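You operate a simulated robot arm through the tools that you are given. There is no shell and no other tool. Be economical: measure what you need, move in short steps, check, and stop when the job is done.

The job below is to be done with a simulated two-armed robot. You get a single attempt, and the scene is never put back.

TASK
Take the green-band basket on the feed shelf at the end of the machine and put it away on the top of the side table. Then take the lid off the white lidded tube and lay it down on the feed shelf at the end of the machine. Then fetch the gloves from the shelf under the tool drawer and set it on the deck of the drip tray. Then shut the white drawer. Then put the tally counter on the top of the steel bench. Keep to this order. Set down upright: green-band basket.

It is judged by the outcome, as a careful person would: the job done as asked, and still so three seconds after it is handed in. It fails if anything else is knocked over, pushed out of place, dropped, spilled or broken. Lids that push on must go on centred and level and be pressed home; caps that screw on are set level and turned clockwise until they are tight.

THE ROBOT
Two 7-joint arms with fingered hands on one trunk, on a base that drives. Base frame: it is fixed to the floor where the robot stands at the start and does not move with it; the origin is under the middle of the robot, x ahead of it, y to its left, z up. Units: m, rad, N and s.
The left shoulder is at the start at [0.06, 0.138, 0.847], the right one opposite. Places, roughly: deck of the drip tray [4.2, -2.6, 0.4]; gloves (11x11x3 cm) [2.8, -1.4, 0.5]; green-band basket (10x10x16 cm) [0.7, 0, 0.9]; tally counter [6.25, -6.5, 1]; top of the side table [-0.8, -1.6, 0.9]; top of the steel bench [4.9, -7.1, 0.9]; white drawer [6.2, -6.5, 0.8]; white lidded tube (7x7x15 cm) [0.5, 0.3, 1]. Payload 4 kg a hand.
The TCP of each hand is the grasp point between the finger pads, 0.036 m short of the fingertips. In the tool frame z runs along the fingers and y along their closing line. The gripper opens to 0.12 m. The gripper's body begins 0.042 m behind the TCP. The gripper is a hand of 5 fingers: y runs from the thumb to the fingers, the wrist lies at [-0.015, -0.109, -0.2] in the tool frame, and closing takes about 1.5 s.
Orientation is that of the tool frame in the base frame, as a unit quaternion [w, x, y, z]. With the fingers straight down and the wrist toward the robot, the tool's x, y and z point along [0, 1, 0], [1, 0, 0] and [0, 0, -1] of the base frame.

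THE INTERFACE
- The arms move only by the tool arm_command. It takes "left_increments", "right_increments" or both (then of equal length, played together; a hand with none holds still); each is a list that holds one entry, the list of rows, each a list of 7 numbers: the shift along the tool's x, y, z in m, then the turn, a rotation vector about the tool's x, y, z in rad, then the opening in per cent of the stroke, from 0 (shut) to 100 (fully open). In form: [[[x, y, z, wx, wy, wz, grip], ...]]. A call has 1 to 10 rows; each row is the pose to reach, as a shift and turn from the pose commanded when the call began, along the tool's axes at that moment. Rows are played at 5 a second. More than 0.05 m and 0.15 rad between two rows, or a gripper value outside its range, and nothing of the call is played. A pose out of reach is approached as far as the arm can. The call stops where the force on the tool passes 40 N (or 10 N more than at its start, if that is more) or the arm is blocked; 0.2 s more then pass. The fingers move at their own pace (about 0.153 m/s each) and stop on an object; they squeeze with about 22 N. The grip force told is the motor's: it shows also when the fingers shut on nothing. Time passes only in rows, and 0.2 s behind the last, so rows that repeat a pose let the fingers close. It gives the time, the measured TCP pose, the force on the tool (base axes), the opening and the grip force at its end, in the units of the frame above (readings bear some noise), with the torque about the TCP (base axes, N m) and any sound that the robot's microphone picked up.
- Cameras (640 x 400 px; columns grow to the right, rows downward): "scene" is now at [0.0546, 0.0279, 1.5059]; the picture's right is [0.24, -0.97, 0.00], its down [-0.52, -0.13, -0.84] and it looks along [0.82, 0.20, -0.54] (base axes); focal length 260 px, centre (320, 200). "left" rides on the left gripper at [-0.069, -0.079, -0.131] in its tool frame; the picture's right is [-0.79, -0.29, 0.55], its down [0.55, -0.73, 0.40] and it looks along [0.29, 0.61, 0.74] (tool axes); focal length 222 px, centre (320, 200). "right" rides on the right gripper at [0.069, -0.079, -0.131] in its tool frame; the picture's right is [-0.78, 0.29, -0.55], its down [-0.55, -0.73, 0.40] and it looks along [-0.29, 0.61, 0.74] (tool axes); focal length 222 px, centre (320, 200). There is no depth. A picture from a camera that has moved, and an enlarged one, comes with that camera's place and axes in the base frame and with its lens. The place of the scene camera against the robot may be out by one fixed shift of up to 0.018 m in any direction.
- grab_frame(camera): a new picture of that camera. No time passes.
- slide_trunk(by): slides the trunk up (or, below 0, down) by that many m; the arms and the scene camera ride with it, the base frame stays. It gives what a move gives, with no picture.
- base_move(legs): drives the robot by 1 to 6 legs, each [ahead, left, turn to the left] in m, m and rad, along the robot's own axes; the way and the turn of a leg run together, so that a leg with both is an arc; at most 1.5 m and 3.142 rad a leg. The arms and the cameras ride along, it lands a little off, and it stops where it bumps. It gives what a move gives.
- hand_shape(shape, hand): the hand has 5 fingers and takes this shape, open, in about a second: jaw (thumb against the fingers, like two jaws); tri (thumb and two fingers); tip (a fingertip pinch); poke (one finger out to press); point (the index stretched); flat (the hand flat); cup (the hand cupped); fist (a fist). The gripper value then closes the fingers along that shape, each until it touches; the sizes above hold for jaw. It gives what a move gives, with no picture.
- aim_head(pan, tilt): turns the head with the scene camera to pan (to the left, within 1.501 rad either way) and tilt (down, from -0.506 to 1.204), counted from straight ahead of the robot. It gives what a move gives.
- inspect(camera, box): a new picture of the part [left, top, right, bottom] of that camera's present view, enlarged. No time passes.
- close_job(): hands the job in; it is judged then, once.

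Work in short steps. Places have to be worked out from the pictures, the camera data and where the tool is seen: move nearer, look again, correct. Check each grasp and each placing, and mend what went wrong. You have 165 turns and 138 pictures in all, those below and enlarged ones among them. Open the grippers and draw the arms clear of the work before you hand the job in, unless the task says otherwise.

The tools are called after "Request:" by a JSON object that holds its "method" and its "body". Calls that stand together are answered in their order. arm_command: Moves the arms, as the interface text tells. Its arguments: {"type":"object","properties":{"left_increments":{"type":"array","items":{"type":"array","items":{"type":"array","items":{"type":"number"}}}},"right_increments":{"type":"array","items":{"type":"array","items":{"type":"array","items":{"type":"number"}}}}},"required":[]} The other tools are called the same way: slide_trunk (by) slides the trunk up or down; hand_shape (shape, hand) gives the hand a shape; base_move (legs) drives the base; aim_head (pan, tilt) turns the head that bears the scene camera; grab_frame (camera) takes a picture; inspect (camera, box) takes an enlarged picture of a part of a camera's view; close_job () hands the job in.

At the start:

```text
time: 0.0
left_tool_pos: [0.3299, 0.3611, 1.2741]
left_tool_rot: [0.001, 0.707, 0.707, 0.0]
left_contact_force: [0.0, 0.9, -0.1]
left_wrist_torque: [0.0, -0.05, 0.02]
left_width: 0.1199
left_gripper_force: 0.1
left_shape: jaw
right_tool_pos: [0.4882, 0.0256, 1.2703]
right_tool_rot: [0.0, 0.707, 0.707, 0.0]
right_contact_force: [-0.1, -0.8, -1.4]
right_wrist_torque: [-0.01, 0.0, 0.0]
right_width: 0.1197
right_gripper_force: 0.0
right_shape: jaw
trunk travel left (down, up): [-0.425, 0.165]
robot x, y, heading: [0.0021, 0.0002, -0.002]
head pan, tilt: [0.244, 0.565]
```

scene: 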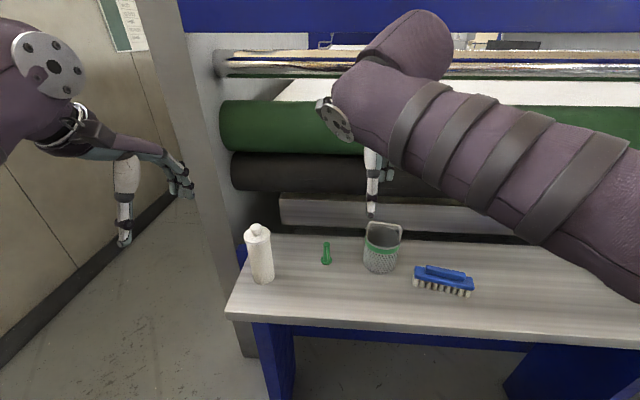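
right: 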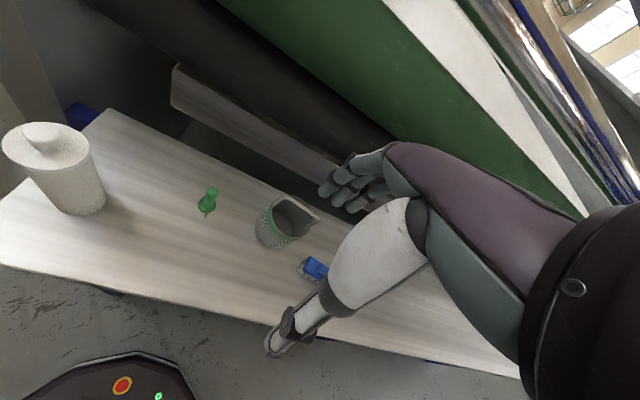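
left: 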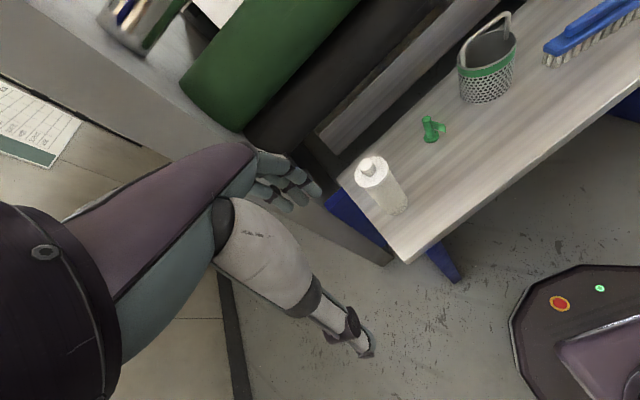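

Getting a closer look at the basket and the tube before planning the grasp.

Request:
{"method": "inspect", "body": {"camera": "scene", "box": [220, 200, 480, 320]}}

Request:
{"method": "inspect", "body": {"camera": "left", "box": [330, 0, 640, 220]}}

Request:
{"method": "inspect", "body": {"camera": "right", "box": [170, 160, 410, 310]}}

```text
2.46 times, centred on (350, 260) of scene
camera zoom: at [0.0546, 0.0279, 1.5059], right [0.24, -0.97, 0.0], down [-0.52, -0.13, -0.84], along [0.82, 0.2, -0.54], focal length 640 px, centre (246, 52)
```

zoom: 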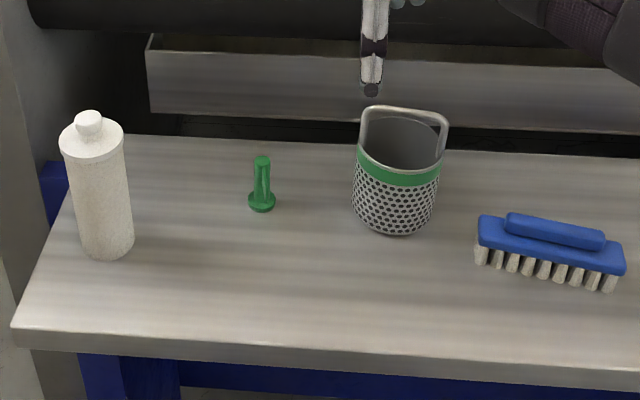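

```text
1.82 times, centred on (485, 110) of left
camera zoom: at [0.2505, 0.2901, 1.4043], right [-0.29, -0.79, -0.55], down [-0.73, 0.55, -0.4], along [0.61, 0.29, -0.74], focal length 404 px, centre (20, 364)
```

zoom: 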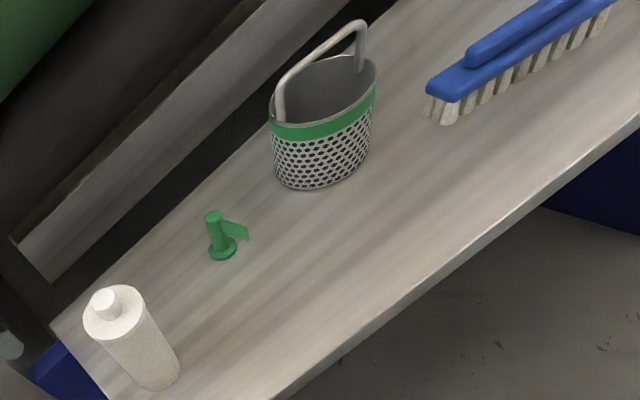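

```text
2.67 times, centred on (290, 235) of right
camera zoom: at [0.4092, 0.0954, 1.4021], right [0.29, -0.78, 0.55], down [-0.73, -0.55, -0.4], along [0.61, -0.29, -0.74], focal length 592 px, centre (400, 107)
```

zoom: 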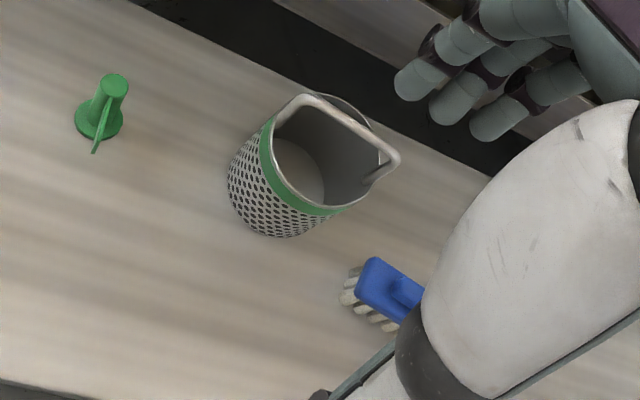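

The handle's top bar lies along y at about (0.648, -0.007, 1.057), and the three views agree on that. I'll bring the right hand over it, half open.

Request:
{"method": "arm_command", "body": {"right_increments": [[[-0.008, 0.04, 0, 0, 0, 0, 60], [-0.016, 0.08, 0, 0, 0, 0, 50], [-0.024, 0.12, 0, 0, 0, 0, 50], [-0.033, 0.16, 0, 0, 0, 0, 50], [-0.033, 0.16, 0.04, 0, 0, 0, 50], [-0.033, 0.16, 0.08, 0, 0, 0, 50], [-0.033, 0.16, 0.12, 0, 0, 0, 50]]]}}

Request:
{"method": "grab_frame", "body": {"camera": "right"}}

Request:
{"method": "grab_frame", "body": {"camera": "scene"}}

```text
time: 1.6
left_tool_pos: [0.3297, 0.3599, 1.274]
left_tool_rot: [0.0, 0.707, 0.707, 0.0]
left_contact_force: [-0.5, -0.1, 0.5]
left_wrist_torque: [0.02, -0.01, 0.0]
left_width: 0.1197
left_gripper_force: 0.1
left_shape: jaw
right_tool_pos: [0.6483, -0.0078, 1.1498]
right_tool_rot: [0.0, 0.707, 0.707, 0.0]
right_contact_force: [0.1, 0.2, -0.2]
right_wrist_torque: [-0.02, 0.0, 0.01]
right_width: 0.06
right_gripper_force: 0.1
right_shape: jaw
trunk travel left (down, up): [-0.425, 0.165]
robot x, y, heading: [-0.0013, 0.0025, -0.0]
head pan, tilt: [0.244, 0.565]
```

```text
131 pictures are left
camera right: at [0.5698, 0.0623, 1.2815], right [0.29, -0.78, 0.55], down [-0.73, -0.55, -0.4], along [0.61, -0.29, -0.74], focal length 222 px, centre (320, 200)
```

right: 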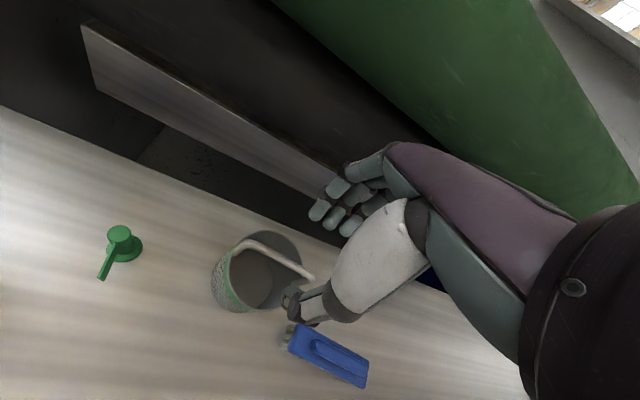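

```text
130 pictures are left
camera scene: at [0.0548, 0.0278, 1.5059], right [0.24, -0.97, 0.0], down [-0.52, -0.13, -0.84], along [0.82, 0.2, -0.54], focal length 260 px, centre (320, 200)
```

scene: 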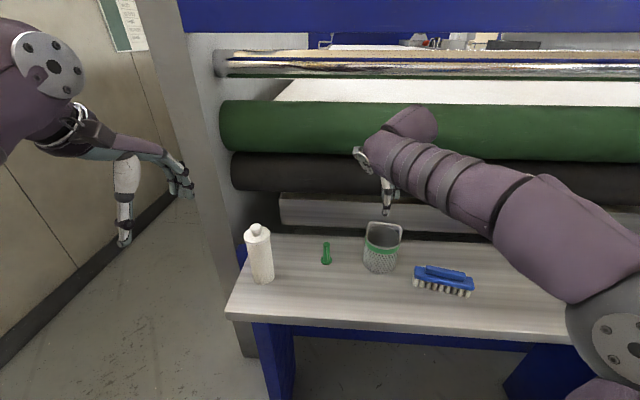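

The bar is seen at about x = 0.655, so I nudge forward 5 mm, descend over it and close.

Request:
{"method": "arm_command", "body": {"right_increments": [[[0, 0.005, 0.035, 0, 0, 0, 50], [0, 0.005, 0.07, 0, 0, 0, 50], [0, 0.005, 0.1, 0, 0, 0, 50], [0, 0.005, 0.1, 0, 0, 0, 0], [0, 0.005, 0.1, 0, 0, 0, 0], [0, 0.005, 0.1, 0, 0, 0, 0], [0, 0.005, 0.1, 0, 0, 0, 0], [0, 0.005, 0.1, 0, 0, 0, 0]]]}}

Request:
{"method": "grab_frame", "body": {"camera": "right"}}

```text
time: 3.4
left_tool_pos: [0.3291, 0.3605, 1.2729]
left_tool_rot: [0.0, 0.707, 0.707, 0.001]
left_contact_force: [0.2, 0.4, 0.3]
left_wrist_torque: [0.0, -0.03, 0.01]
left_width: 0.1195
left_gripper_force: 0.1
left_shape: jaw
right_tool_pos: [0.6534, -0.0077, 1.0505]
right_tool_rot: [0.0, 0.707, 0.707, -0.001]
right_contact_force: [0.2, -0.7, -0.9]
right_wrist_torque: [0.02, -0.01, -0.01]
right_width: 0.0
right_gripper_force: 22.1
right_shape: jaw
trunk travel left (down, up): [-0.425, 0.165]
robot x, y, heading: [0.0007, -0.0002, 0.0]
head pan, tilt: [0.244, 0.565]
```

```text
129 pictures are left
camera right: at [0.5741, 0.062, 1.1814], right [0.29, -0.78, 0.55], down [-0.74, -0.55, -0.4], along [0.61, -0.29, -0.74], focal length 222 px, centre (320, 200)
```

right: 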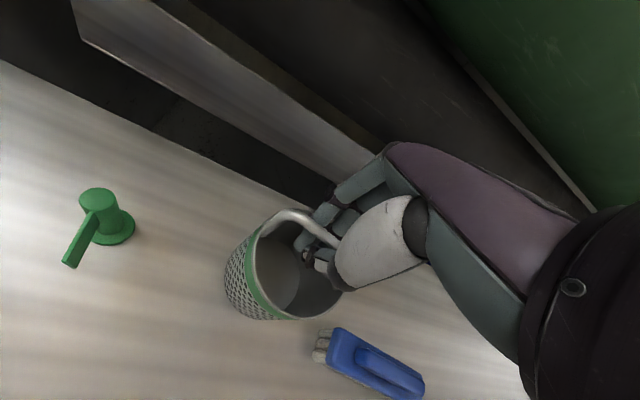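

The width reads 0, so nothing is in the grip. I'll look closer.

Request:
{"method": "inspect", "body": {"camera": "right", "box": [220, 170, 420, 330]}}

Request:
{"method": "inspect", "body": {"camera": "scene", "box": [340, 170, 460, 290]}}

Request:
{"method": "inspect", "body": {"camera": "left", "box": [400, 0, 600, 130]}}

```text
2.50 times, centred on (320, 250) of right
camera zoom: at [0.5741, 0.062, 1.1814], right [0.29, -0.78, 0.55], down [-0.74, -0.55, -0.4], along [0.61, -0.29, -0.74], focal length 555 px, centre (320, 75)
```

zoom: 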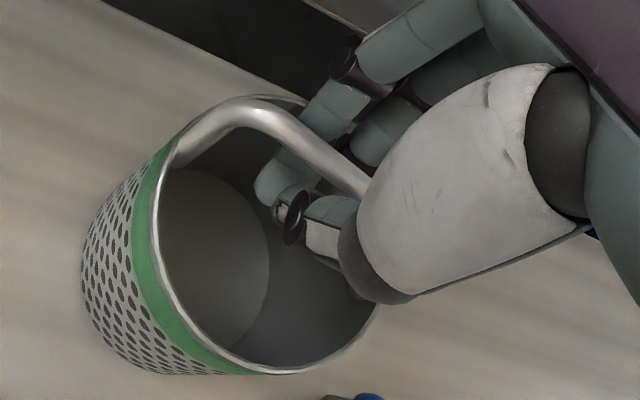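

```text
3.33 times, centred on (400, 230) of scene
camera zoom: at [0.0547, 0.0278, 1.5059], right [0.24, -0.97, 0.0], down [-0.52, -0.13, -0.84], along [0.82, 0.2, -0.54], focal length 867 px, centre (53, 100)
```

zoom: 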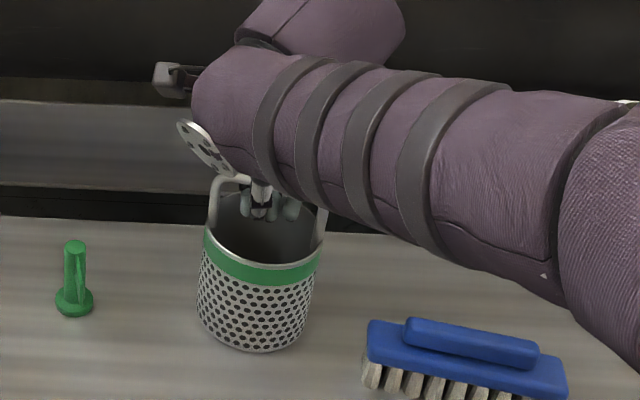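

```text
3.08 times, centred on (500, 65) of left
camera zoom: at [0.2507, 0.29, 1.4042], right [-0.29, -0.79, -0.55], down [-0.73, 0.55, -0.4], along [0.61, 0.29, -0.74], focal length 684 px, centre (-234, 615)
```

zoom: 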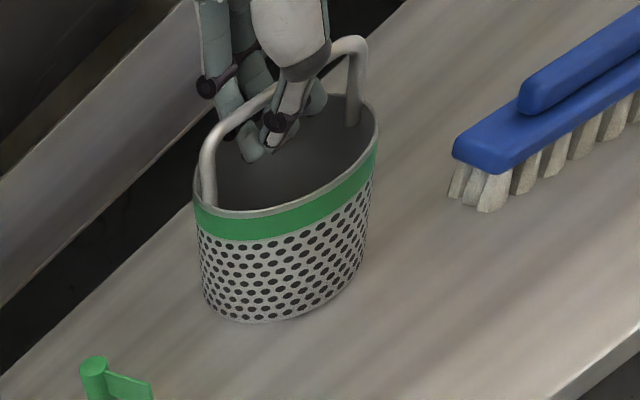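

The bar sits inside the hand but above the pads, so I am too deep. I'll open, rise 2 cm and close again.

Request:
{"method": "arm_command", "body": {"right_increments": [[[0, 0, 0, 0, 0, 0, 50], [0, 0, 0, 0, 0, 0, 50], [0, 0, -0.02, 0, 0, 0, 50], [0, 0, -0.02, 0, 0, 0, 0], [0, 0, -0.02, 0, 0, 0, 0], [0, 0, -0.02, 0, 0, 0, 0], [0, 0, -0.02, 0, 0, 0, 0], [0, 0, -0.02, 0, 0, 0, 0]]]}}

Request:
{"method": "inspect", "body": {"camera": "right", "box": [220, 170, 420, 330]}}

```text
time: 5.2
left_tool_pos: [0.3298, 0.3614, 1.2723]
left_tool_rot: [-0.001, 0.707, 0.707, -0.001]
left_contact_force: [0.0, -0.5, -0.5]
left_wrist_torque: [0.01, 0.0, 0.02]
left_width: 0.1197
left_gripper_force: 0.0
left_shape: jaw
right_tool_pos: [0.652, -0.0075, 1.0702]
right_tool_rot: [0.0, 0.707, 0.707, 0.001]
right_contact_force: [0.8, -0.6, -3.5]
right_wrist_torque: [0.04, 0.02, -0.04]
right_width: 0.0001
right_gripper_force: 21.7
right_shape: jaw
trunk travel left (down, up): [-0.425, 0.165]
robot x, y, heading: [0.0007, -0.0048, 0.0]
head pan, tilt: [0.244, 0.565]
```

```text
2.50 times, centred on (320, 250) of right
camera zoom: at [0.5743, 0.0621, 1.2019], right [0.29, -0.78, 0.55], down [-0.74, -0.55, -0.4], along [0.61, -0.29, -0.74], focal length 555 px, centre (320, 75)
```

zoom: 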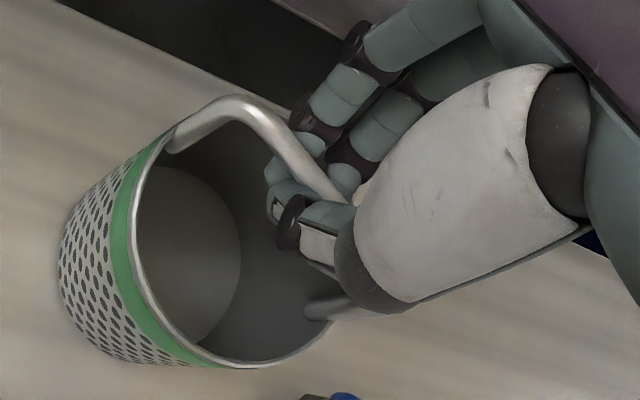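

Still just above the pads, with the fingertips hooked beneath the bar. I'll open and rise another 1.5 cm.

Request:
{"method": "arm_command", "body": {"right_increments": [[[0, 0, 0, 0, 0, 0, 50], [0, 0, 0, 0, 0, 0, 50], [0, 0, -0.015, 0, 0, 0, 50], [0, 0, -0.015, 0, 0, 0, 0], [0, 0, -0.015, 0, 0, 0, 0], [0, 0, -0.015, 0, 0, 0, 0], [0, 0, -0.015, 0, 0, 0, 0], [0, 0, -0.015, 0, 0, 0, 0]]]}}

Request:
{"method": "inspect", "body": {"camera": "right", "box": [220, 170, 420, 330]}}

Request:
{"method": "inspect", "body": {"camera": "left", "box": [400, 0, 600, 130]}}

```text
time: 7.0
left_tool_pos: [0.329, 0.3601, 1.2729]
left_tool_rot: [0.0, 0.707, 0.707, 0.0]
left_contact_force: [0.6, -0.4, -0.8]
left_wrist_torque: [0.03, 0.01, -0.03]
left_width: 0.1196
left_gripper_force: 0.1
left_shape: jaw
right_tool_pos: [0.6521, -0.0065, 1.0852]
right_tool_rot: [0.0, 0.707, 0.707, 0.001]
right_contact_force: [-0.6, 0.9, 6.3]
right_wrist_torque: [-0.01, -0.03, -0.11]
right_width: 0.0
right_gripper_force: 22.0
right_shape: jaw
trunk travel left (down, up): [-0.425, 0.165]
robot x, y, heading: [-0.001, 0.0021, -0.001]
head pan, tilt: [0.244, 0.565]
```

```text
2.50 times, centred on (320, 250) of right
camera zoom: at [0.5732, 0.0626, 1.2175], right [0.29, -0.79, 0.55], down [-0.73, -0.55, -0.4], along [0.61, -0.29, -0.74], focal length 555 px, centre (320, 75)
```

zoom: 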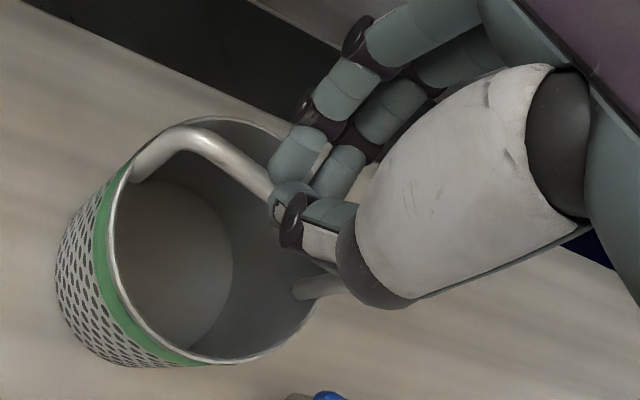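

```text
3.08 times, centred on (500, 65) of left
camera zoom: at [0.25, 0.29, 1.4044], right [-0.29, -0.79, -0.55], down [-0.73, 0.55, -0.4], along [0.61, 0.29, -0.74], focal length 684 px, centre (-234, 615)
```

zoom: 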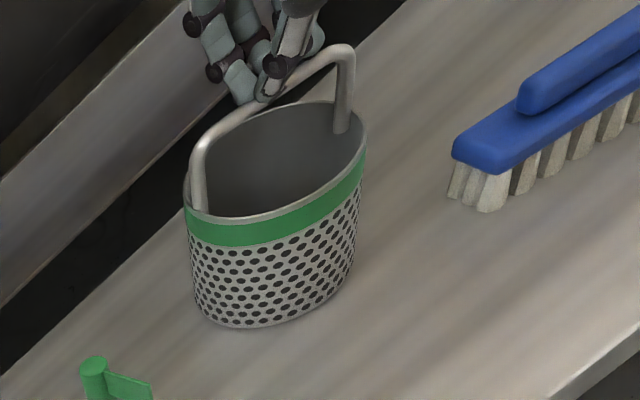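

Now the tips are on top of the bar, and the basket slid about 1 cm toward me. I'll open, rise clear, and measure again.

Request:
{"method": "arm_command", "body": {"right_increments": [[[0, 0, 0, 0, 0, 0, 60], [0, 0, 0, 0, 0, 0, 60], [0, 0, -0.03, 0, 0, 0, 60], [0, 0, -0.06, 0, 0, 0, 60], [0, 0, -0.06, 0, 0, 0, 60]]]}}

Request:
{"method": "inspect", "body": {"camera": "right", "box": [180, 170, 420, 330]}}

Request:
{"method": "inspect", "body": {"camera": "left", "box": [400, 0, 600, 130]}}

```text
time: 8.2
left_tool_pos: [0.3288, 0.3609, 1.2728]
left_tool_rot: [0.0, 0.708, 0.706, 0.0]
left_contact_force: [0.2, -0.4, 1.3]
left_wrist_torque: [0.04, 0.01, 0.03]
left_width: 0.1197
left_gripper_force: 0.0
left_shape: jaw
right_tool_pos: [0.6527, -0.0071, 1.1454]
right_tool_rot: [0.0, 0.707, 0.707, 0.001]
right_contact_force: [-0.4, -0.1, -0.1]
right_wrist_torque: [-0.01, 0.02, 0.0]
right_width: 0.0718
right_gripper_force: 0.0
right_shape: jaw
trunk travel left (down, up): [-0.425, 0.165]
robot x, y, heading: [-0.0002, -0.0002, 0.004]
head pan, tilt: [0.244, 0.565]
```

```text
2.50 times, centred on (300, 250) of right
camera zoom: at [0.5741, 0.0627, 1.2774], right [0.29, -0.78, 0.55], down [-0.74, -0.55, -0.4], along [0.61, -0.29, -0.74], focal length 555 px, centre (370, 75)
```

zoom: 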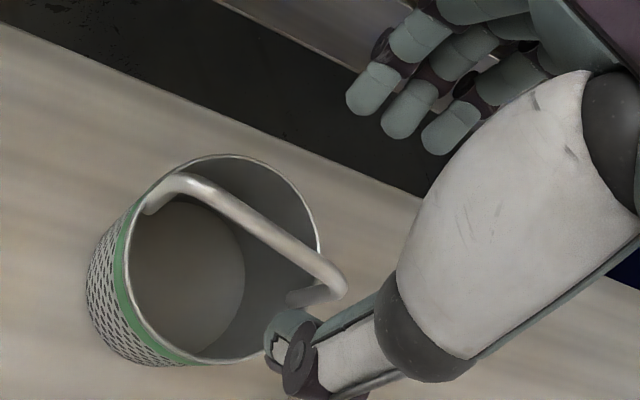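

```text
3.08 times, centred on (500, 65) of left
camera zoom: at [0.2506, 0.29, 1.4042], right [-0.29, -0.79, -0.55], down [-0.73, 0.55, -0.4], along [0.61, 0.29, -0.74], focal length 684 px, centre (-234, 615)
```

zoom: 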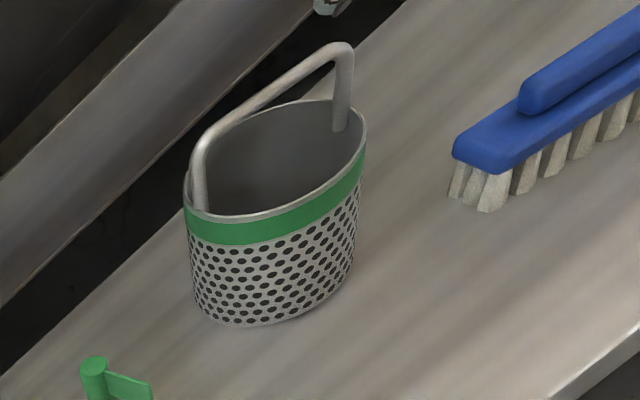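

The bar remeasures at about (0.652, -0.008, 1.05). Closing around it makes a secure ring, so I'll close at 1.06, lift a few centimetres and check how it hangs.

Request:
{"method": "arm_command", "body": {"right_increments": [[[0, 0, 0.045, 0, 0, 0, 60], [0, 0, 0.083, 0, 0, 0, 60], [0, 0, 0.083, 0, 0, 0, 0], [0, 0, 0.083, 0, 0, 0, 0], [0, 0, 0.083, 0, 0, 0, 0], [0, 0, 0.083, 0, 0, 0, 0], [0, 0, 0.083, 0, 0, 0, 0], [0, 0, 0.07, 0, 0, 0, 0], [0, 0, 0.055, 0, 0, 0, 0], [0, 0, 0.04, 0, 0, 0, 0]]]}}

Request:
{"method": "inspect", "body": {"camera": "right", "box": [180, 170, 420, 330]}}

Request:
{"method": "inspect", "body": {"camera": "left", "box": [400, 0, 600, 130]}}

```text
time: 10.4
left_tool_pos: [0.3297, 0.3611, 1.2723]
left_tool_rot: [0.0, 0.707, 0.708, 0.001]
left_contact_force: [-0.4, -0.8, 0.4]
left_wrist_torque: [0.03, 0.01, -0.01]
left_width: 0.1197
left_gripper_force: 0.0
left_shape: jaw
right_tool_pos: [0.6526, -0.0076, 1.1042]
right_tool_rot: [0.0, 0.707, 0.707, 0.0]
right_contact_force: [0.3, -1.1, -2.8]
right_wrist_torque: [0.01, -0.02, 0.0]
right_width: 0.0
right_gripper_force: 22.0
right_shape: jaw
trunk travel left (down, up): [-0.425, 0.165]
robot x, y, heading: [0.0009, 0.0001, -0.004]
head pan, tilt: [0.244, 0.565]
```

```text
2.50 times, centred on (300, 250) of right
camera zoom: at [0.5739, 0.0617, 1.2372], right [0.29, -0.79, 0.55], down [-0.73, -0.55, -0.4], along [0.61, -0.29, -0.74], focal length 555 px, centre (370, 75)
```

zoom: 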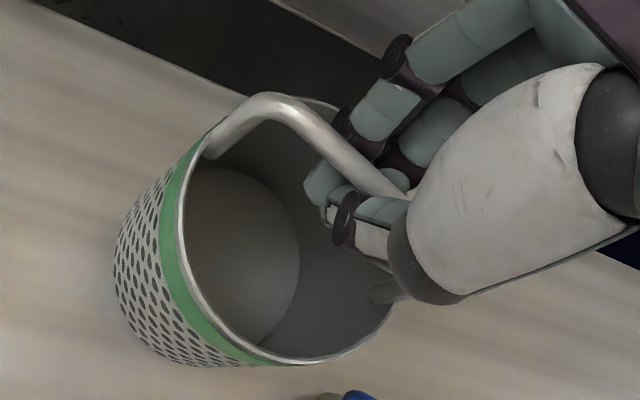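

```text
3.08 times, centred on (500, 65) of left
camera zoom: at [0.2507, 0.2901, 1.4042], right [-0.29, -0.79, -0.55], down [-0.73, 0.55, -0.4], along [0.61, 0.29, -0.74], focal length 684 px, centre (-234, 615)
```

zoom: 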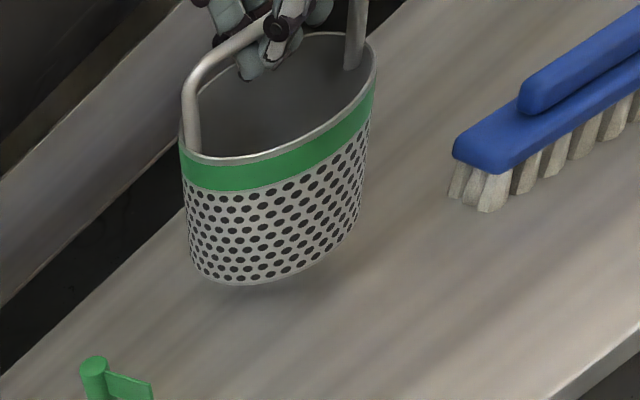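

The basket hangs level in the ring, at about 2.7 N. I'll lift it higher and draw it back toward the trunk slowly.

Request:
{"method": "arm_command", "body": {"right_increments": [[[0, 0, -0.03, 0, 0, 0, 0], [0, 0, -0.06, 0, 0, 0, 0], [0, 0, -0.09, 0, 0, 0, 0], [0, 0, -0.12, 0, 0, 0, 0], [0, -0.03, -0.14, 0, 0, 0, 0], [0, -0.06, -0.14, 0, 0, 0, 0], [0, -0.09, -0.14, 0, 0, 0, 0], [0, -0.12, -0.14, 0, 0, 0, 0], [0, -0.15, -0.14, 0, 0, 0, 0], [0, -0.17, -0.14, 0, 0, 0, 0]]]}}

Request:
{"method": "aim_head", "body": {"pan": -1.5, "tilt": 0.5}}

Request:
{"method": "grab_frame", "body": {"camera": "scene"}}

Request:
{"method": "grab_frame", "body": {"camera": "right"}}

```text
time: 12.6
left_tool_pos: [0.3287, 0.3596, 1.2736]
left_tool_rot: [0.001, 0.707, 0.707, 0.0]
left_contact_force: [-0.4, -0.6, 0.6]
left_wrist_torque: [0.01, 0.0, 0.01]
left_width: 0.1196
left_gripper_force: 0.0
left_shape: jaw
right_tool_pos: [0.4842, -0.007, 1.2448]
right_tool_rot: [0.0, 0.708, 0.706, 0.0]
right_contact_force: [-0.1, -0.9, -2.8]
right_wrist_torque: [-0.04, -0.03, 0.01]
right_width: 0.0
right_gripper_force: 22.1
right_shape: jaw
trunk travel left (down, up): [-0.425, 0.165]
robot x, y, heading: [0.0015, -0.0008, -0.002]
head pan, tilt: [0.244, 0.565]
```

```text
time: 14.4
left_tool_pos: [0.3311, 0.3599, 1.2722]
left_tool_rot: [0.0, 0.707, 0.707, 0.0]
left_contact_force: [-0.5, -1.0, 0.6]
left_wrist_torque: [-0.06, 0.0, -0.02]
left_width: 0.1198
left_gripper_force: 0.1
left_shape: jaw
right_tool_pos: [0.4849, -0.0066, 1.2453]
right_tool_rot: [0.001, 0.707, 0.707, 0.001]
right_contact_force: [-0.7, -0.5, -2.7]
right_wrist_torque: [0.0, 0.03, 0.0]
right_width: 0.0
right_gripper_force: 21.7
right_shape: jaw
trunk travel left (down, up): [-0.425, 0.165]
robot x, y, heading: [0.0013, 0.0013, -0.001]
head pan, tilt: [-1.499, 0.499]
```

```text
118 pictures are left
camera scene: at [-0.0254, -0.0846, 1.5119], right [-1.0, -0.07, 0.0], down [-0.03, 0.48, -0.88], along [0.06, -0.88, -0.48], focal length 260 px, centre (320, 200)
```

scene: 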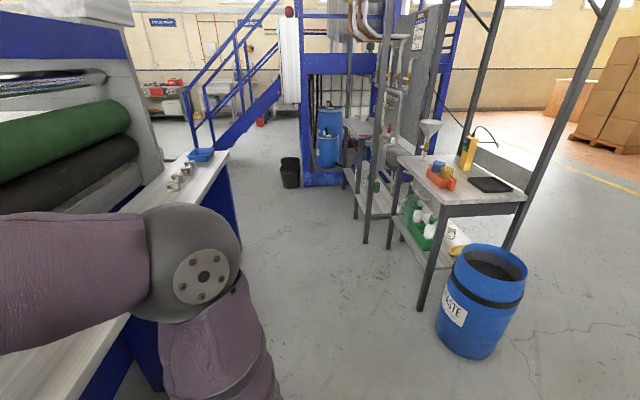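

```text
117 pictures are left
camera right: at [0.4053, 0.0626, 1.3767], right [0.29, -0.78, 0.55], down [-0.74, -0.55, -0.4], along [0.61, -0.29, -0.74], focal length 222 px, centre (320, 200)
```

right: 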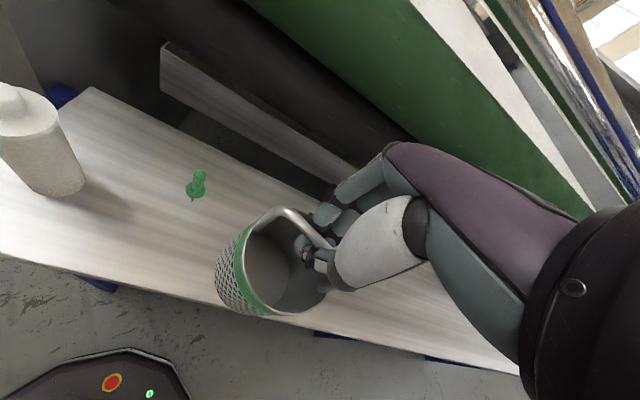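

The side table is at the right of the view with several things on it. I'll zoom in to find free space.

Request:
{"method": "inspect", "body": {"camera": "scene", "box": [340, 90, 560, 250]}}

```text
2.50 times, centred on (450, 170) of scene
camera zoom: at [-0.0254, -0.0846, 1.5119], right [-1.0, -0.07, 0.0], down [-0.03, 0.48, -0.88], along [0.06, -0.88, -0.48], focal length 650 px, centre (-5, 275)
```

zoom: 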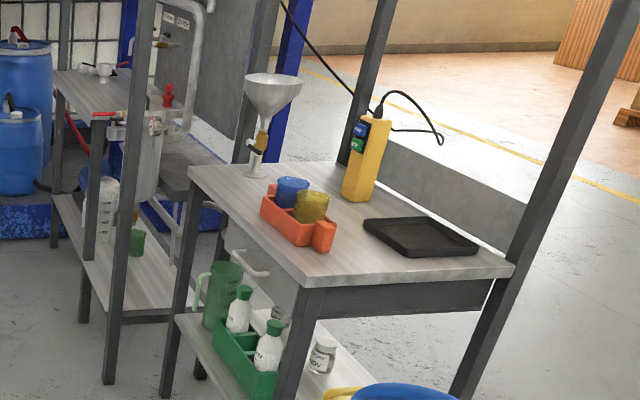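

There is free room on the table's front strip between the orange bin and the black tray, at roughly (-0.72, -1.38). I'll back off, turn right and approach, staying clear of the blue barrel.

Request:
{"method": "base_move", "body": {"legs": [[-0.35, 0, 0], [0, 0, -1.571], [0.5, 0, 0]]}}

Request:
{"method": "aim_head", "body": {"pan": -0.5, "tilt": 0.7}}

Request:
{"method": "grab_frame", "body": {"camera": "scene"}}

Request:
{"method": "grab_frame", "body": {"camera": "right"}}

```text
time: 23.0
left_tool_pos: [0.022, -0.8312, 1.2731]
left_tool_rot: [0.0, 1.0, 0.005, 0.0]
left_contact_force: [-0.7, 0.6, -0.1]
left_wrist_torque: [-0.01, 0.0, 0.0]
left_width: 0.12
left_gripper_force: 0.0
left_shape: jaw
right_tool_pos: [-0.3447, -0.9892, 1.2447]
right_tool_rot: [0.0, 1.0, 0.005, 0.0]
right_contact_force: [-1.0, 0.4, -3.8]
right_wrist_torque: [0.03, -0.01, 0.03]
right_width: 0.0001
right_gripper_force: 22.2
right_shape: jaw
trunk travel left (down, up): [-0.425, 0.165]
robot x, y, heading: [-0.3448, -0.5068, -1.561]
head pan, tilt: [-1.499, 0.499]
```

```text
time: 24.2
left_tool_pos: [0.0209, -0.8315, 1.2735]
left_tool_rot: [0.0, 1.0, 0.005, 0.0]
left_contact_force: [0.9, -0.1, 0.6]
left_wrist_torque: [-0.01, 0.02, 0.01]
left_width: 0.1197
left_gripper_force: 0.0
left_shape: jaw
right_tool_pos: [-0.3437, -0.9891, 1.2453]
right_tool_rot: [0.001, 1.0, 0.005, 0.0]
right_contact_force: [0.7, 0.3, -2.2]
right_wrist_torque: [0.03, -0.02, 0.01]
right_width: 0.0
right_gripper_force: 22.0
right_shape: jaw
trunk travel left (down, up): [-0.425, 0.165]
robot x, y, heading: [-0.345, -0.5071, -1.559]
head pan, tilt: [-0.499, 0.7]
```

```text
115 pictures are left
camera scene: at [-0.3844, -0.5442, 1.4942], right [-0.88, 0.47, 0.0], down [0.3, 0.57, -0.76], along [-0.36, -0.68, -0.64], focal length 260 px, centre (320, 200)
```

scene: 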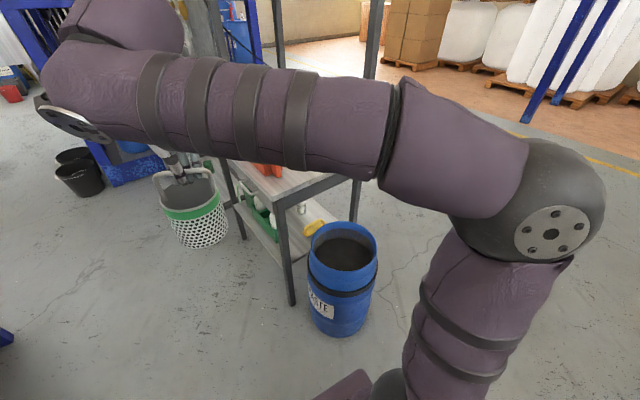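

```text
114 pictures are left
camera right: at [-0.2747, -0.9089, 1.3767], right [-0.78, -0.3, 0.55], down [-0.56, 0.73, -0.4], along [-0.28, -0.62, -0.74], focal length 222 px, centre (320, 200)
```

right: 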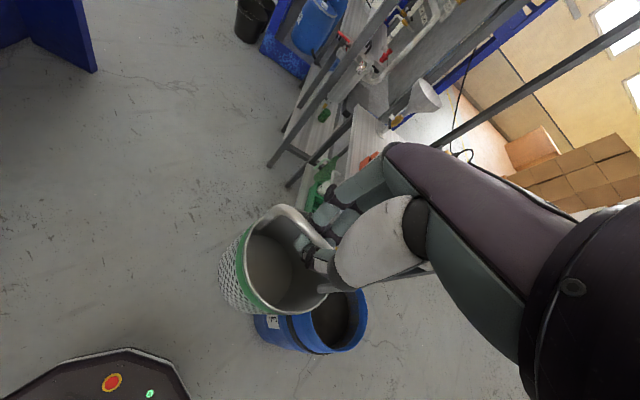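

The arm blocks the head's view of the table. I'll drive 0.25 m closer and then swing the hand out over the table's front strip, staying high.

Request:
{"method": "base_move", "body": {"legs": [[0.25, 0, 0]]}}

Request:
{"method": "arm_command", "body": {"right_increments": [[[-0.035, 0.01, 0, 0, 0, 0, 0], [-0.07, 0.02, 0, 0, 0, 0, 0], [-0.105, 0.03, 0, 0, 0, 0, 0], [-0.14, 0.04, 0, 0, 0, 0, 0], [-0.175, 0.05, 0, 0, 0, 0, 0], [-0.21, 0.06, 0, 0, 0, 0, 0], [-0.245, 0.07, 0, 0, 0, 0, 0], [-0.28, 0.08, 0, 0, 0, 0, 0], [-0.315, 0.09, 0, 0, 0, 0, 0], [-0.35, 0.1, 0, 0, 0, 0, 0]]]}}

Request:
{"method": "grab_frame", "body": {"camera": "scene"}}

Request:
{"method": "grab_frame", "body": {"camera": "right"}}

```text
time: 26.1
left_tool_pos: [0.0234, -1.0836, 1.2716]
left_tool_rot: [-0.001, 1.0, 0.004, 0.0]
left_contact_force: [-0.8, 0.1, 0.1]
left_wrist_torque: [0.05, 0.0, -0.01]
left_width: 0.1197
left_gripper_force: 0.1
left_shape: jaw
right_tool_pos: [-0.3415, -1.2408, 1.2433]
right_tool_rot: [-0.001, 1.0, 0.005, 0.0]
right_contact_force: [-0.6, -0.5, -2.3]
right_wrist_torque: [0.0, 0.0, 0.03]
right_width: 0.0004
right_gripper_force: 22.0
right_shape: jaw
trunk travel left (down, up): [-0.425, 0.165]
robot x, y, heading: [-0.3382, -0.757, -1.563]
head pan, tilt: [-0.499, 0.7]
```

```text
time: 28.3
left_tool_pos: [0.0232, -1.0822, 1.2736]
left_tool_rot: [-0.001, 1.0, 0.004, -0.001]
left_contact_force: [0.3, -1.0, -0.2]
left_wrist_torque: [0.03, -0.03, 0.02]
left_width: 0.1198
left_gripper_force: 0.1
left_shape: jaw
right_tool_pos: [-0.6918, -1.3417, 1.2425]
right_tool_rot: [-0.001, 1.0, 0.005, 0.0]
right_contact_force: [1.0, 0.4, -2.8]
right_wrist_torque: [-0.01, 0.0, -0.02]
right_width: 0.0001
right_gripper_force: 21.7
right_shape: jaw
trunk travel left (down, up): [-0.425, 0.165]
robot x, y, heading: [-0.3407, -0.7536, -1.561]
head pan, tilt: [-0.499, 0.7]
```

```text
113 pictures are left
camera scene: at [-0.3828, -0.7955, 1.4941], right [-0.88, 0.47, 0.0], down [0.3, 0.57, -0.76], along [-0.36, -0.67, -0.64], focal length 260 px, centre (320, 200)
```

scene: 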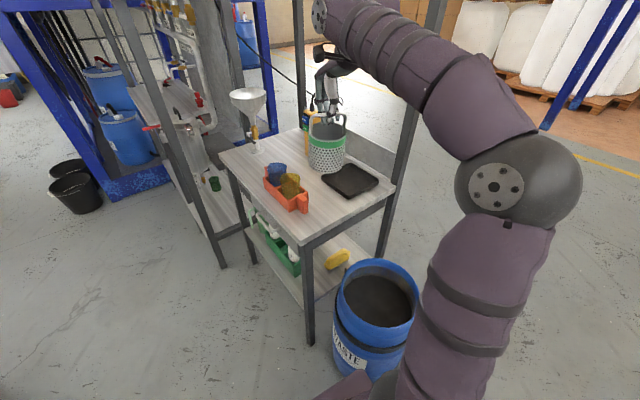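

```text
112 pictures are left
camera right: at [-0.6226, -1.263, 1.3752], right [-0.78, -0.3, 0.55], down [-0.56, 0.73, -0.4], along [-0.28, -0.61, -0.74], focal length 222 px, centre (320, 200)
```

right: 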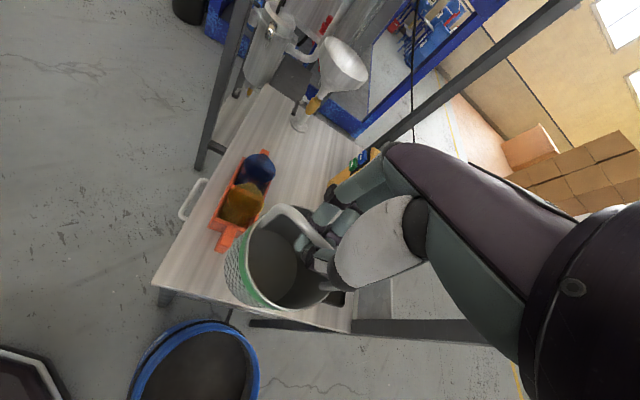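

The view is good now. I'll zoom in to fix the orange bin's and tray's edges against the drop spot.

Request:
{"method": "inspect", "body": {"camera": "scene", "box": [240, 130, 420, 260]}}

```text
3.08 times, centred on (330, 195) of scene
camera zoom: at [-0.3828, -0.7955, 1.4941], right [-0.88, 0.47, 0.0], down [0.3, 0.57, -0.76], along [-0.36, -0.67, -0.64], focal length 800 px, centre (289, 215)
```

zoom: 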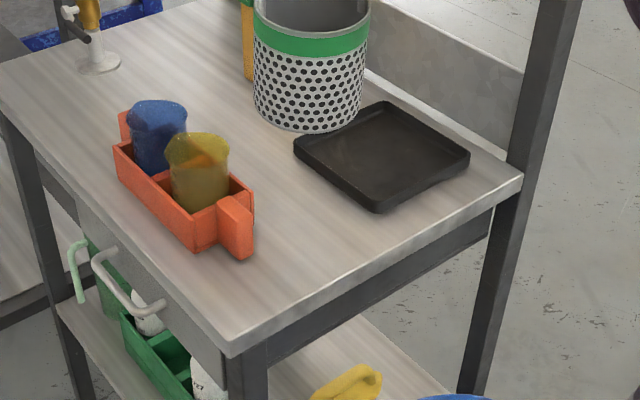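

Free gap centre is about (-0.752, -1.42), while the basket base is seen at (-0.704, -1.361). I'll shift by (-0.048, -0.06), then lower partway and check.

Request:
{"method": "arm_command", "body": {"right_increments": [[[-0.024, 0.03, 0, 0, 0, 0, 0], [-0.047, 0.06, 0, 0, 0, 0, 0], [-0.047, 0.06, 0.03, 0, 0, 0, 0], [-0.047, 0.06, 0.06, 0, 0, 0, 0], [-0.047, 0.06, 0.09, 0, 0, 0, 0], [-0.047, 0.06, 0.12, 0, 0, 0, 0], [-0.047, 0.06, 0.15, 0, 0, 0, 0], [-0.047, 0.06, 0.17, 0, 0, 0, 0]]]}}

Request:
{"method": "inspect", "body": {"camera": "scene", "box": [240, 130, 420, 260]}}

Request:
{"method": "grab_frame", "body": {"camera": "right"}}

```text
time: 30.1
left_tool_pos: [0.0241, -1.0828, 1.2728]
left_tool_rot: [0.0, 1.0, 0.005, 0.0]
left_contact_force: [0.7, 0.3, -0.6]
left_wrist_torque: [-0.01, -0.03, -0.01]
left_width: 0.1198
left_gripper_force: 0.0
left_shape: jaw
right_tool_pos: [-0.737, -1.4044, 1.0749]
right_tool_rot: [0.001, 1.0, 0.005, 0.0]
right_contact_force: [0.1, -1.3, -2.8]
right_wrist_torque: [0.0, -0.03, -0.03]
right_width: 0.0001
right_gripper_force: 22.6
right_shape: jaw
trunk travel left (down, up): [-0.425, 0.165]
robot x, y, heading: [-0.3373, -0.7546, -1.561]
head pan, tilt: [-0.499, 0.7]
```

```text
3.08 times, centred on (330, 195) of scene
camera zoom: at [-0.3823, -0.7954, 1.4942], right [-0.88, 0.47, 0.0], down [0.3, 0.57, -0.76], along [-0.36, -0.67, -0.64], focal length 800 px, centre (289, 215)
```

zoom: 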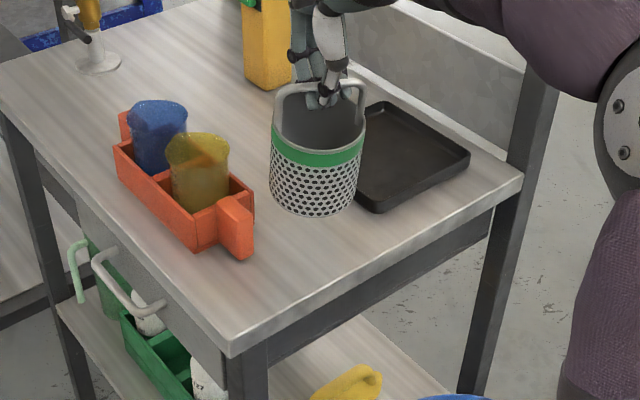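

```text
109 pictures are left
camera right: at [-0.6689, -1.3235, 1.206], right [-0.78, -0.3, 0.55], down [-0.56, 0.73, -0.4], along [-0.28, -0.61, -0.74], focal length 222 px, centre (320, 200)
```

right: 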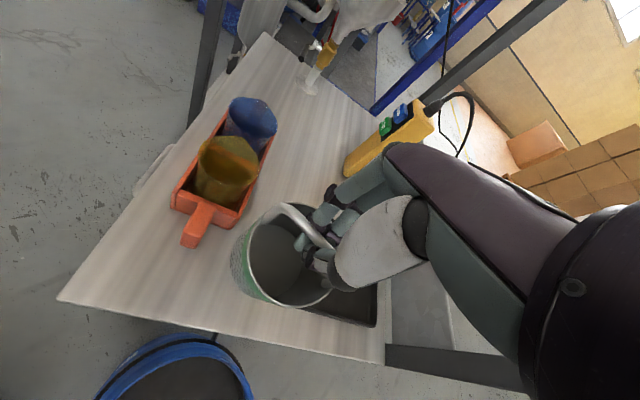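

It's lined up between the bin and the tray. I'll lower slowly until the weight comes off.

Request:
{"method": "arm_command", "body": {"right_increments": [[[0, 0, 0.015, 0, 0, 0, 0], [0, 0, 0.03, 0, 0, 0, 0], [0, 0, 0.04, 0, 0, 0, 0], [0, 0, 0.048, 0, 0, 0, 0], [0, 0, 0.048, 0, 0, 0, 0]]]}}

Request:
{"method": "inspect", "body": {"camera": "scene", "box": [240, 130, 420, 260]}}

```text
time: 31.3
left_tool_pos: [0.0238, -1.0833, 1.2728]
left_tool_rot: [0.0, 1.0, 0.004, 0.0]
left_contact_force: [1.1, 0.3, 0.5]
left_wrist_torque: [-0.02, 0.02, -0.02]
left_width: 0.1197
left_gripper_force: 0.0
left_shape: jaw
right_tool_pos: [-0.7367, -1.4031, 1.0253]
right_tool_rot: [-0.001, 1.0, 0.004, 0.0]
right_contact_force: [-0.2, -0.3, -2.0]
right_wrist_torque: [0.02, 0.01, -0.01]
right_width: 0.0
right_gripper_force: 21.7
right_shape: jaw
trunk travel left (down, up): [-0.425, 0.165]
robot x, y, heading: [-0.3375, -0.7545, -1.56]
head pan, tilt: [-0.499, 0.7]
```

```text
3.08 times, centred on (330, 195) of scene
camera zoom: at [-0.3822, -0.7951, 1.4942], right [-0.88, 0.47, 0.0], down [0.3, 0.57, -0.76], along [-0.36, -0.67, -0.64], focal length 800 px, centre (289, 215)
```

zoom: 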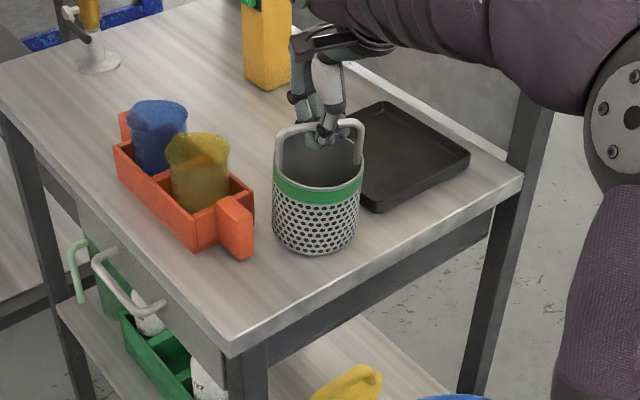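

Still carrying about 2 N. I'll lower another 1.5 cm.

Request:
{"method": "arm_command", "body": {"right_increments": [[[0, 0, 0.004, 0, 0, 0, 0], [0, 0, 0.008, 0, 0, 0, 0], [0, 0, 0.012, 0, 0, 0, 0], [0, 0, 0.016, 0, 0, 0, 0], [0, 0, 0.016, 0, 0, 0, 0]]]}}

Request:
{"method": "inspect", "body": {"camera": "scene", "box": [240, 130, 420, 260]}}

```text
time: 32.5
left_tool_pos: [0.0247, -1.0815, 1.2728]
left_tool_rot: [0.0, 1.0, 0.004, 0.001]
left_contact_force: [-0.1, -0.2, -0.2]
left_wrist_torque: [-0.01, 0.0, 0.02]
left_width: 0.1197
left_gripper_force: 0.1
left_shape: jaw
right_tool_pos: [-0.7365, -1.4023, 1.0112]
right_tool_rot: [-0.001, 1.0, 0.004, 0.0]
right_contact_force: [0.8, 0.5, 0.5]
right_wrist_torque: [0.0, -0.02, 0.03]
right_width: 0.0
right_gripper_force: 21.8
right_shape: jaw
trunk travel left (down, up): [-0.425, 0.165]
robot x, y, heading: [-0.3402, -0.7576, -1.56]
head pan, tilt: [-0.499, 0.7]
```

```text
3.08 times, centred on (330, 195) of scene
camera zoom: at [-0.3819, -0.7947, 1.4942], right [-0.88, 0.47, 0.0], down [0.3, 0.57, -0.77], along [-0.36, -0.68, -0.64], focal length 800 px, centre (289, 215)
```

zoom: 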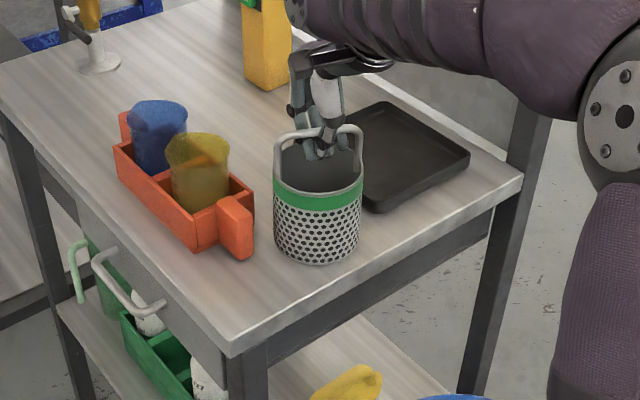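

The weight is off and the basket stands clear of the bin and tray. I'll open and rise.

Request:
{"method": "arm_command", "body": {"right_increments": [[[0, 0, 0, 0, 0, 0, 50], [0, 0, 0, 0, 0, 0, 50], [0, 0, 0, 0, 0, 0, 50], [0, 0, -0.04, 0, 0, 0, 50], [0, 0, -0.08, 0, 0, 0, 50], [0, 0, -0.12, 0, 0, 0, 50], [0, 0, -0.16, 0, 0, 0, 50], [0, 0, -0.2, 0, 0, 0, 50], [0, 0, -0.24, 0, 0, 0, 50]]]}}

Request:
{"method": "inspect", "body": {"camera": "scene", "box": [240, 130, 420, 260]}}

```text
time: 34.5
left_tool_pos: [0.0244, -1.0829, 1.2736]
left_tool_rot: [0.001, 1.0, 0.004, 0.0]
left_contact_force: [0.2, -0.4, 0.9]
left_wrist_torque: [0.01, 0.0, 0.0]
left_width: 0.1197
left_gripper_force: 0.0
left_shape: jaw
right_tool_pos: [-0.7381, -1.4037, 1.2514]
right_tool_rot: [-0.001, 1.0, 0.005, 0.0]
right_contact_force: [0.0, -0.1, -0.5]
right_wrist_torque: [-0.01, -0.02, 0.01]
right_width: 0.06
right_gripper_force: 0.1
right_shape: jaw
trunk travel left (down, up): [-0.425, 0.165]
robot x, y, heading: [-0.3401, -0.7584, -1.56]
head pan, tilt: [-0.499, 0.7]
```

```text
3.08 times, centred on (330, 195) of scene
camera zoom: at [-0.3818, -0.7952, 1.4941], right [-0.88, 0.47, 0.0], down [0.3, 0.57, -0.76], along [-0.36, -0.67, -0.64], focal length 800 px, centre (289, 215)
```

zoom: 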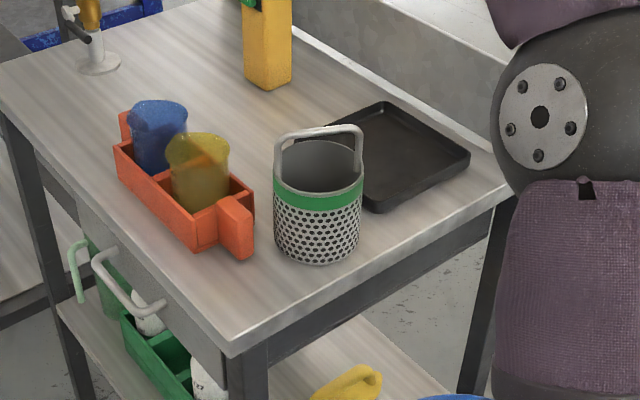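

The basket stands upright. I'll pull the right arm back in, then drive back to the machine in front of the tube.

Request:
{"method": "arm_command", "body": {"right_increments": [[[0.04, -0.02, 0, 0, 0, 0, 50], [0.08, -0.04, 0, 0, 0, 0, 50], [0.12, -0.06, 0, 0, 0, 0, 50], [0.16, -0.08, 0, 0, 0, 0, 50], [0.2, -0.1, 0, 0, 0, 0, 50], [0.22, -0.13, 0, 0, 0, 0, 50], [0.22, -0.17, 0, 0, 0, 0, 50], [0.22, -0.21, 0, 0, 0, 0, 50], [0.22, -0.25, 0, 0, 0, 0, 50]]]}}

Request:
{"method": "base_move", "body": {"legs": [[-0.757, 0, 0], [0, 0, 1.56], [0.29, 0.12, 0]]}}

Request:
{"method": "aim_head", "body": {"pan": 0.2, "tilt": 0.75}}

Request:
{"method": "grab_frame", "body": {"camera": "scene"}}

Request:
{"method": "grab_frame", "body": {"camera": "left"}}

```text
time: 36.5
left_tool_pos: [0.0243, -1.0811, 1.2737]
left_tool_rot: [0.0, 1.0, 0.004, 0.0]
left_contact_force: [-0.3, 0.7, 0.5]
left_wrist_torque: [-0.03, -0.01, -0.01]
left_width: 0.1196
left_gripper_force: 0.1
left_shape: jaw
right_tool_pos: [-0.5202, -1.1502, 1.2521]
right_tool_rot: [0.0, 1.0, 0.004, -0.001]
right_contact_force: [-0.1, 0.2, -0.5]
right_wrist_torque: [-0.05, 0.03, -0.02]
right_width: 0.0595
right_gripper_force: 0.2
right_shape: jaw
trunk travel left (down, up): [-0.425, 0.165]
robot x, y, heading: [-0.3406, -0.759, -1.561]
head pan, tilt: [-0.499, 0.7]
```

```text
time: 46.0
left_tool_pos: [0.2793, 0.4676, 1.272]
left_tool_rot: [0.0, 0.712, 0.702, -0.001]
left_contact_force: [-0.3, -0.5, -0.4]
left_wrist_torque: [-0.02, 0.07, 0.02]
left_width: 0.1198
left_gripper_force: 0.1
left_shape: jaw
right_tool_pos: [0.3372, -0.0764, 1.2507]
right_tool_rot: [-0.001, 0.712, 0.702, -0.001]
right_contact_force: [0.3, -0.8, 0.6]
right_wrist_torque: [0.02, 0.02, 0.02]
right_width: 0.0595
right_gripper_force: 0.1
right_shape: jaw
trunk travel left (down, up): [-0.425, 0.165]
robot x, y, heading: [-0.0564, 0.1166, -0.013]
head pan, tilt: [-0.499, 0.7]
```

```text
time: 47.1
left_tool_pos: [0.2804, 0.4681, 1.2726]
left_tool_rot: [-0.001, 0.712, 0.702, 0.0]
left_contact_force: [-0.1, 1.1, 0.3]
left_wrist_torque: [-0.04, -0.01, -0.01]
left_width: 0.1196
left_gripper_force: 0.1
left_shape: jaw
right_tool_pos: [0.3359, -0.0776, 1.2514]
right_tool_rot: [-0.001, 0.712, 0.702, 0.001]
right_contact_force: [1.0, -0.5, -0.4]
right_wrist_torque: [0.03, 0.01, 0.01]
right_width: 0.0597
right_gripper_force: 0.1
right_shape: jaw
trunk travel left (down, up): [-0.425, 0.165]
robot x, y, heading: [-0.0561, 0.114, -0.013]
head pan, tilt: [0.201, 0.75]
```

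```text
105 pictures are left
camera scene: at [-0.0058, 0.1339, 1.49], right [0.18, -0.98, 0.0], down [-0.67, -0.13, -0.73], along [0.72, 0.14, -0.68], focal length 260 px, centre (320, 200)
```

scene: 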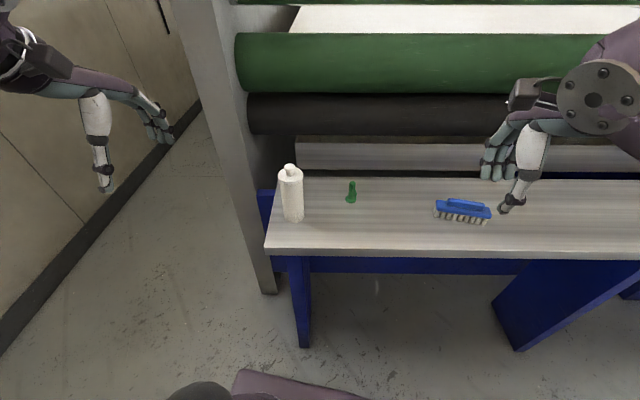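

```text
104 pictures are left
camera left: at [0.1995, 0.3985, 1.4043], right [-0.3, -0.78, -0.55], down [-0.73, 0.56, -0.4], along [0.62, 0.28, -0.74], focal length 222 px, centre (320, 200)
```

left: 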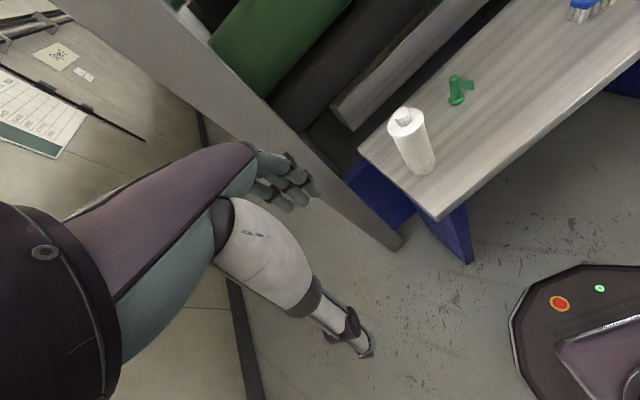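

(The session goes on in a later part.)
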